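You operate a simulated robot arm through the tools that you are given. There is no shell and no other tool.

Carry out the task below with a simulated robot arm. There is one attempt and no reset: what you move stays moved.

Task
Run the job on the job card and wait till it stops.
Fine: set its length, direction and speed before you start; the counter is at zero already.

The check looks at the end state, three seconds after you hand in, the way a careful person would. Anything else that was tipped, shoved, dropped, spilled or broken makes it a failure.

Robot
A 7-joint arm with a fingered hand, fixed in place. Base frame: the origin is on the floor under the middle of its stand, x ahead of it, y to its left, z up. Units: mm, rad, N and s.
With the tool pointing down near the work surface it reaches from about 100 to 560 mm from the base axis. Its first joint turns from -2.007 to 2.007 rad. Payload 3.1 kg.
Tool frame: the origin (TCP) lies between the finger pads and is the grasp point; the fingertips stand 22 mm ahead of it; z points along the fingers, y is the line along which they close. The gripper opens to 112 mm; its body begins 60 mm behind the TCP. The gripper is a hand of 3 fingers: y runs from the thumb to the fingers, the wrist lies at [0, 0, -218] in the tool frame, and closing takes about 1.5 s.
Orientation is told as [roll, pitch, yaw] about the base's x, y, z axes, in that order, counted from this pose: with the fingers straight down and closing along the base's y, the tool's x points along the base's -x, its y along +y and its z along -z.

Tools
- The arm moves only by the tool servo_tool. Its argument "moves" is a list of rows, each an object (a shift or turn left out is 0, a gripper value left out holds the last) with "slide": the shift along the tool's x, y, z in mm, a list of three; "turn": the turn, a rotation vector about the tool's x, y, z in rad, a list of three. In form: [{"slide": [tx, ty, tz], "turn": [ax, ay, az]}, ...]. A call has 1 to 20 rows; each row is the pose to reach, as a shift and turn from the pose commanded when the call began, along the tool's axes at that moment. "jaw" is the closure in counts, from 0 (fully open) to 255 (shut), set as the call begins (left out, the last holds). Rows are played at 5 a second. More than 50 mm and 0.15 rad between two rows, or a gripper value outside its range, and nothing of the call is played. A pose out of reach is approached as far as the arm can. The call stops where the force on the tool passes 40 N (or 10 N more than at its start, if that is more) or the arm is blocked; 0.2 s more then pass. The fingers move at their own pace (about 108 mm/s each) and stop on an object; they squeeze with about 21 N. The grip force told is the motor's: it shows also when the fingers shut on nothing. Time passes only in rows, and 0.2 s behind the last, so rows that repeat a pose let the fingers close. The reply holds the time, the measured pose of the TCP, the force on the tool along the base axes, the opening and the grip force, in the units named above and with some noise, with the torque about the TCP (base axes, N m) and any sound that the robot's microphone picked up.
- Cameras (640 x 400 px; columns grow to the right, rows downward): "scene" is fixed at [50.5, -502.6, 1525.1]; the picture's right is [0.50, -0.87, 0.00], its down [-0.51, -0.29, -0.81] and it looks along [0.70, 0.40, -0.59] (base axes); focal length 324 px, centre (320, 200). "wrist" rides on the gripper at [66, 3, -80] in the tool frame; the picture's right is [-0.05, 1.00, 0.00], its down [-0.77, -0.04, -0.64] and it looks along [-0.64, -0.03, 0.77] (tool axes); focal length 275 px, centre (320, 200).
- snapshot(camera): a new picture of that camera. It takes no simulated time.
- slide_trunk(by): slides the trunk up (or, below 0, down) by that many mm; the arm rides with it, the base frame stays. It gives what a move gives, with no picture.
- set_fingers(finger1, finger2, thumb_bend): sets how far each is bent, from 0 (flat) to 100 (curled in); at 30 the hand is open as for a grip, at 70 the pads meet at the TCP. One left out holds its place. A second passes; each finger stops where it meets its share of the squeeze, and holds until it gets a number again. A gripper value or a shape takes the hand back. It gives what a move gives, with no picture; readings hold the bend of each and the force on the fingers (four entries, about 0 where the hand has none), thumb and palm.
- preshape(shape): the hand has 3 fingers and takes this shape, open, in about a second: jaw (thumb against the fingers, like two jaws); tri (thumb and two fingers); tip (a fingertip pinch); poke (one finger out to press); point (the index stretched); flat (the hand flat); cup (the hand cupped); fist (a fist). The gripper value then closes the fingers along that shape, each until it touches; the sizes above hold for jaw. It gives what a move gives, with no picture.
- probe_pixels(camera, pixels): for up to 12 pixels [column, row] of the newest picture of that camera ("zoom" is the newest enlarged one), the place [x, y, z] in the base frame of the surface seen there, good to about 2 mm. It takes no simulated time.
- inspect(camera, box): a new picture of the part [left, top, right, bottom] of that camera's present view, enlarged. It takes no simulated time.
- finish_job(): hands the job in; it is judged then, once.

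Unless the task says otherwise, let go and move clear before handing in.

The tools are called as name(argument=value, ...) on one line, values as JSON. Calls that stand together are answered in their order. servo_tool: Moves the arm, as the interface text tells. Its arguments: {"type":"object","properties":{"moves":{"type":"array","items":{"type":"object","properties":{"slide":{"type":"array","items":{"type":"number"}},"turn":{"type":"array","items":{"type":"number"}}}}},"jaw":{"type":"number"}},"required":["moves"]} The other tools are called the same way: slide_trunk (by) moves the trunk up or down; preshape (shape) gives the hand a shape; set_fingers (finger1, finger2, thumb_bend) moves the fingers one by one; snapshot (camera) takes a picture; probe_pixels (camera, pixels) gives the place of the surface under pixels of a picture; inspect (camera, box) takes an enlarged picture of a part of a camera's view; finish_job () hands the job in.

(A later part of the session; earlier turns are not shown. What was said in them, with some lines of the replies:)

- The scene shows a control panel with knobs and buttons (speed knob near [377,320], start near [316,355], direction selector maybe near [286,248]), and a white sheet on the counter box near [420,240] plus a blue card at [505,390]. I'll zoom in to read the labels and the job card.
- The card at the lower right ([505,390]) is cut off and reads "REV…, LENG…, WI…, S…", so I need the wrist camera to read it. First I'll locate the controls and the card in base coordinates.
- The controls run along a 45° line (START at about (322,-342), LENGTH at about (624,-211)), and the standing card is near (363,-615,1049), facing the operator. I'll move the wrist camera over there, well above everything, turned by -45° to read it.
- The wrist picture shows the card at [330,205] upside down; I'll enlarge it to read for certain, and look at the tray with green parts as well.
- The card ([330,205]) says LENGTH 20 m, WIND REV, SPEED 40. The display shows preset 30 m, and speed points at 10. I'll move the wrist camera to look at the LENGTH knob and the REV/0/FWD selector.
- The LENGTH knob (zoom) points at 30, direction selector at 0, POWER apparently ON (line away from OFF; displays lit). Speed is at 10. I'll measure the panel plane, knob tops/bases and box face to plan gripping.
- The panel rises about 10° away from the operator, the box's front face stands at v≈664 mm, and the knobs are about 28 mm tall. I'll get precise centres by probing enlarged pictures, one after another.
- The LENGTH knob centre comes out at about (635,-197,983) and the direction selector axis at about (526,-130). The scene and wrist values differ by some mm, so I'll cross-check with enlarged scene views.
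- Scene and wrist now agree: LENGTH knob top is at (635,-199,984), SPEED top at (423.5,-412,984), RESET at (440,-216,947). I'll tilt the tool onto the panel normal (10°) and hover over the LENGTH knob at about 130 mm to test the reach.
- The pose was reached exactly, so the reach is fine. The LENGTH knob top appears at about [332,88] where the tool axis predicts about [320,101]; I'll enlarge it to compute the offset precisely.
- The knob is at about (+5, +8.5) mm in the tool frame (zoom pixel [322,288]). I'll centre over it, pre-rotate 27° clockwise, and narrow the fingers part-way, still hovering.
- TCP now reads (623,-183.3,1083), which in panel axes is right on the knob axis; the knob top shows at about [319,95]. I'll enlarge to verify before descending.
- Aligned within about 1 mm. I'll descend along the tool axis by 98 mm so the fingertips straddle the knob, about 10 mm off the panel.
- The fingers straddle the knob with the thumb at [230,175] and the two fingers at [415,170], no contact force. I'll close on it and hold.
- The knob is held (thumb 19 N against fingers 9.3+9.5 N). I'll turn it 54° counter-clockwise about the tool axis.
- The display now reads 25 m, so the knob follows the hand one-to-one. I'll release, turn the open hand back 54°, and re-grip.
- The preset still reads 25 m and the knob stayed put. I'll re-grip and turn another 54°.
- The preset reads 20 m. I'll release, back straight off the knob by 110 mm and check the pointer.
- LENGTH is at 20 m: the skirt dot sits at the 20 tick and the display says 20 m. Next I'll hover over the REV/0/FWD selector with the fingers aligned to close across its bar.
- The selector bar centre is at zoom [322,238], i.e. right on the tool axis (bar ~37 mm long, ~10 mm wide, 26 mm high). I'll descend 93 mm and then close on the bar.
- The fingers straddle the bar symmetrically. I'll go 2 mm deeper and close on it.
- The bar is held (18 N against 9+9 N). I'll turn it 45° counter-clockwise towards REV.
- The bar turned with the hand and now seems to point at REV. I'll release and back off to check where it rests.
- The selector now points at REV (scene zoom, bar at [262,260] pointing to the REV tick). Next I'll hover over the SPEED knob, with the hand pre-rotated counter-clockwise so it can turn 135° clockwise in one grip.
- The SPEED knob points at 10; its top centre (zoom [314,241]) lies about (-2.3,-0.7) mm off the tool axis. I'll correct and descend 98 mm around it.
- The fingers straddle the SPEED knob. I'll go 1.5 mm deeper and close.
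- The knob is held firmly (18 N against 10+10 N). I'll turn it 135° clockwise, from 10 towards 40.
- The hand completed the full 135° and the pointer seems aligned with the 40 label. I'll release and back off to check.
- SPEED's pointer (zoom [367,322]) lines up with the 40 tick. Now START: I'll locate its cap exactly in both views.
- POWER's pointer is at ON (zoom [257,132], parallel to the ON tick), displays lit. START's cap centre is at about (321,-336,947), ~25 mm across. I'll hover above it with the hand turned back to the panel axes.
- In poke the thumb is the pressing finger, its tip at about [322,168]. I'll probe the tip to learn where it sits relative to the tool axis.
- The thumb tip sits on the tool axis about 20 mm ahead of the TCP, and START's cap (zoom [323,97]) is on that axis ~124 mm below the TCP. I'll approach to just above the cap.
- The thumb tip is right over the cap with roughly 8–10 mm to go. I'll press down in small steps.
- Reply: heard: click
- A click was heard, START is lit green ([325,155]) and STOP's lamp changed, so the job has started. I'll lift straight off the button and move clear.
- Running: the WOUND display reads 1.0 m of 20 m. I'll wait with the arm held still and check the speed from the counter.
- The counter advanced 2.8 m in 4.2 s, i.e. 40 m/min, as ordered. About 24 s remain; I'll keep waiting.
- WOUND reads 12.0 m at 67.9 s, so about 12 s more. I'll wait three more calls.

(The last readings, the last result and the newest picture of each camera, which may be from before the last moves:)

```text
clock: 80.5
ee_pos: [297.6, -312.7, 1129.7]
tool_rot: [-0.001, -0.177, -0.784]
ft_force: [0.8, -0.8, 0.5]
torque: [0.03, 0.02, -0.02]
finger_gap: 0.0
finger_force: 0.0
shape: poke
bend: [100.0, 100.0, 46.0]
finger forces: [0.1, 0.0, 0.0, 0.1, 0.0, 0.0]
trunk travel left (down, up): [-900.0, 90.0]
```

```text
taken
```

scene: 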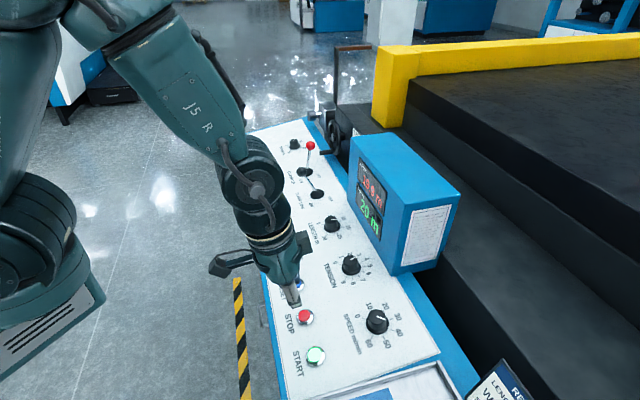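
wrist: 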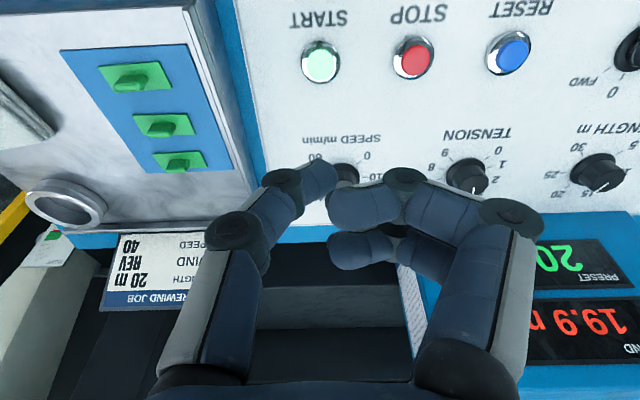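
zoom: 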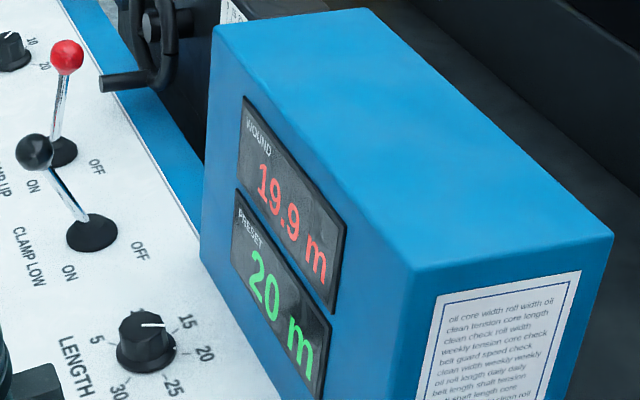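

WOUND reads 19.9 m with the START lamp still lit, so it is about to stop. I'll wait a little longer and look at the counter and lamps again.

servo_tool(moves=[{"slide": [0, 0, 0]}, {"slide": [0, 0, 0]}, {"slide": [0, 0, 0]}, {"slide": [0, 0, 0]}, {"slide": [0, 0, 0]}, {"slide": [0, 0, 0]}, {"slide": [0, 0, 0]}, {"slide": [0, 0, 0]}, {"slide": [0, 0, 0]}, {"slide": [0, 0, 0]}])

inspect(camera="scene", box=[330, 130, 430, 240])

snapshot(camera="wrist")

inspect(camera="scene", box=[250, 200, 430, 380])

```text
clock: 82.7
ee_pos: [298.1, -313.4, 1130.5]
tool_rot: [-0.001, -0.177, -0.785]
ft_force: [0.0, 0.9, -0.2]
torque: [-0.02, 0.04, 0.02]
finger_gap: 0.0
finger_force: 0.0
shape: poke
bend: [100.0, 100.0, 46.0]
finger forces: [0.1, 0.0, 0.0, 0.0, 0.0, 0.0]
trunk travel left (down, up): [-900.0, 90.0]
```

```text
3.64 times, centred on (380, 185) of scene
```

zoom: 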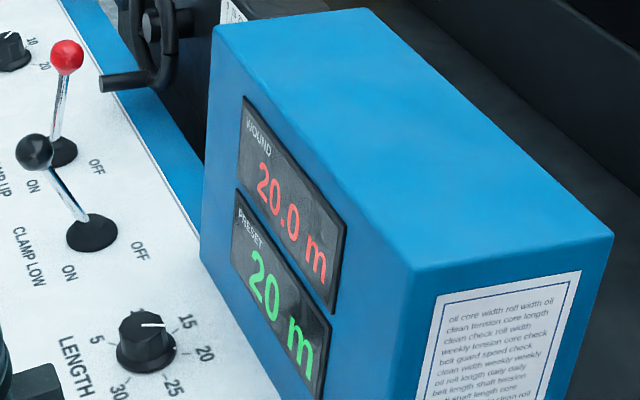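

```text
taken
```

wrist: 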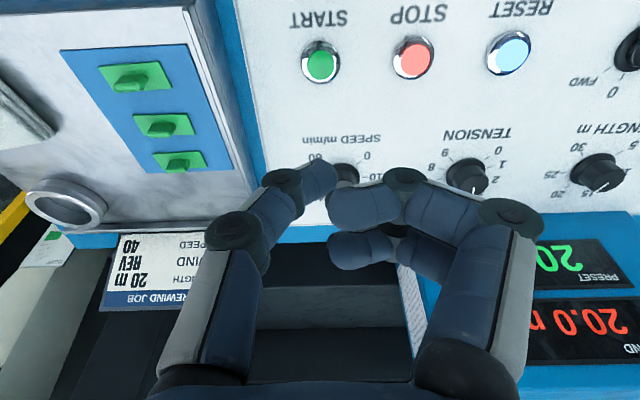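

```text
2.22 times, centred on (340, 290) of scene
```

zoom: 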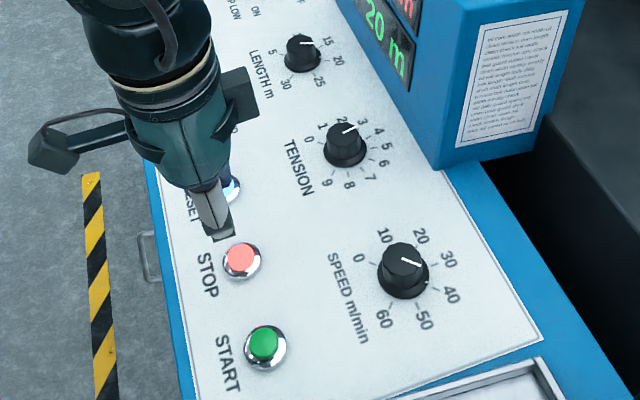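

The counter reads 20.0 m. START's lamp is out and STOP is lit again, so the run has stopped by itself. Length, REV and speed are as on the card, and the hand is clear about 170 mm above the panel, so I'm handing in.

finish_job()

```text
The job is handed in.
```

The rewind job ran to completion and stopped by itself, with the counter at 20.0 m.

- **Settings:** before starting I set them from the card: length 20 m (the preset display read 20 m), direction REV and speed 40. During the run the counter advanced 2.8 m in 4.2 s, which matches 40 m/min.
- **End state:** the START lamp is out and the STOP lamp has gone back to how it looked before the run. RESET lit up at the end and I left it alone.
- **Other controls:** I touched nothing else, and saw nothing knocked or moved. The hand was clear of the panel, about 170 mm above it, when I handed in.
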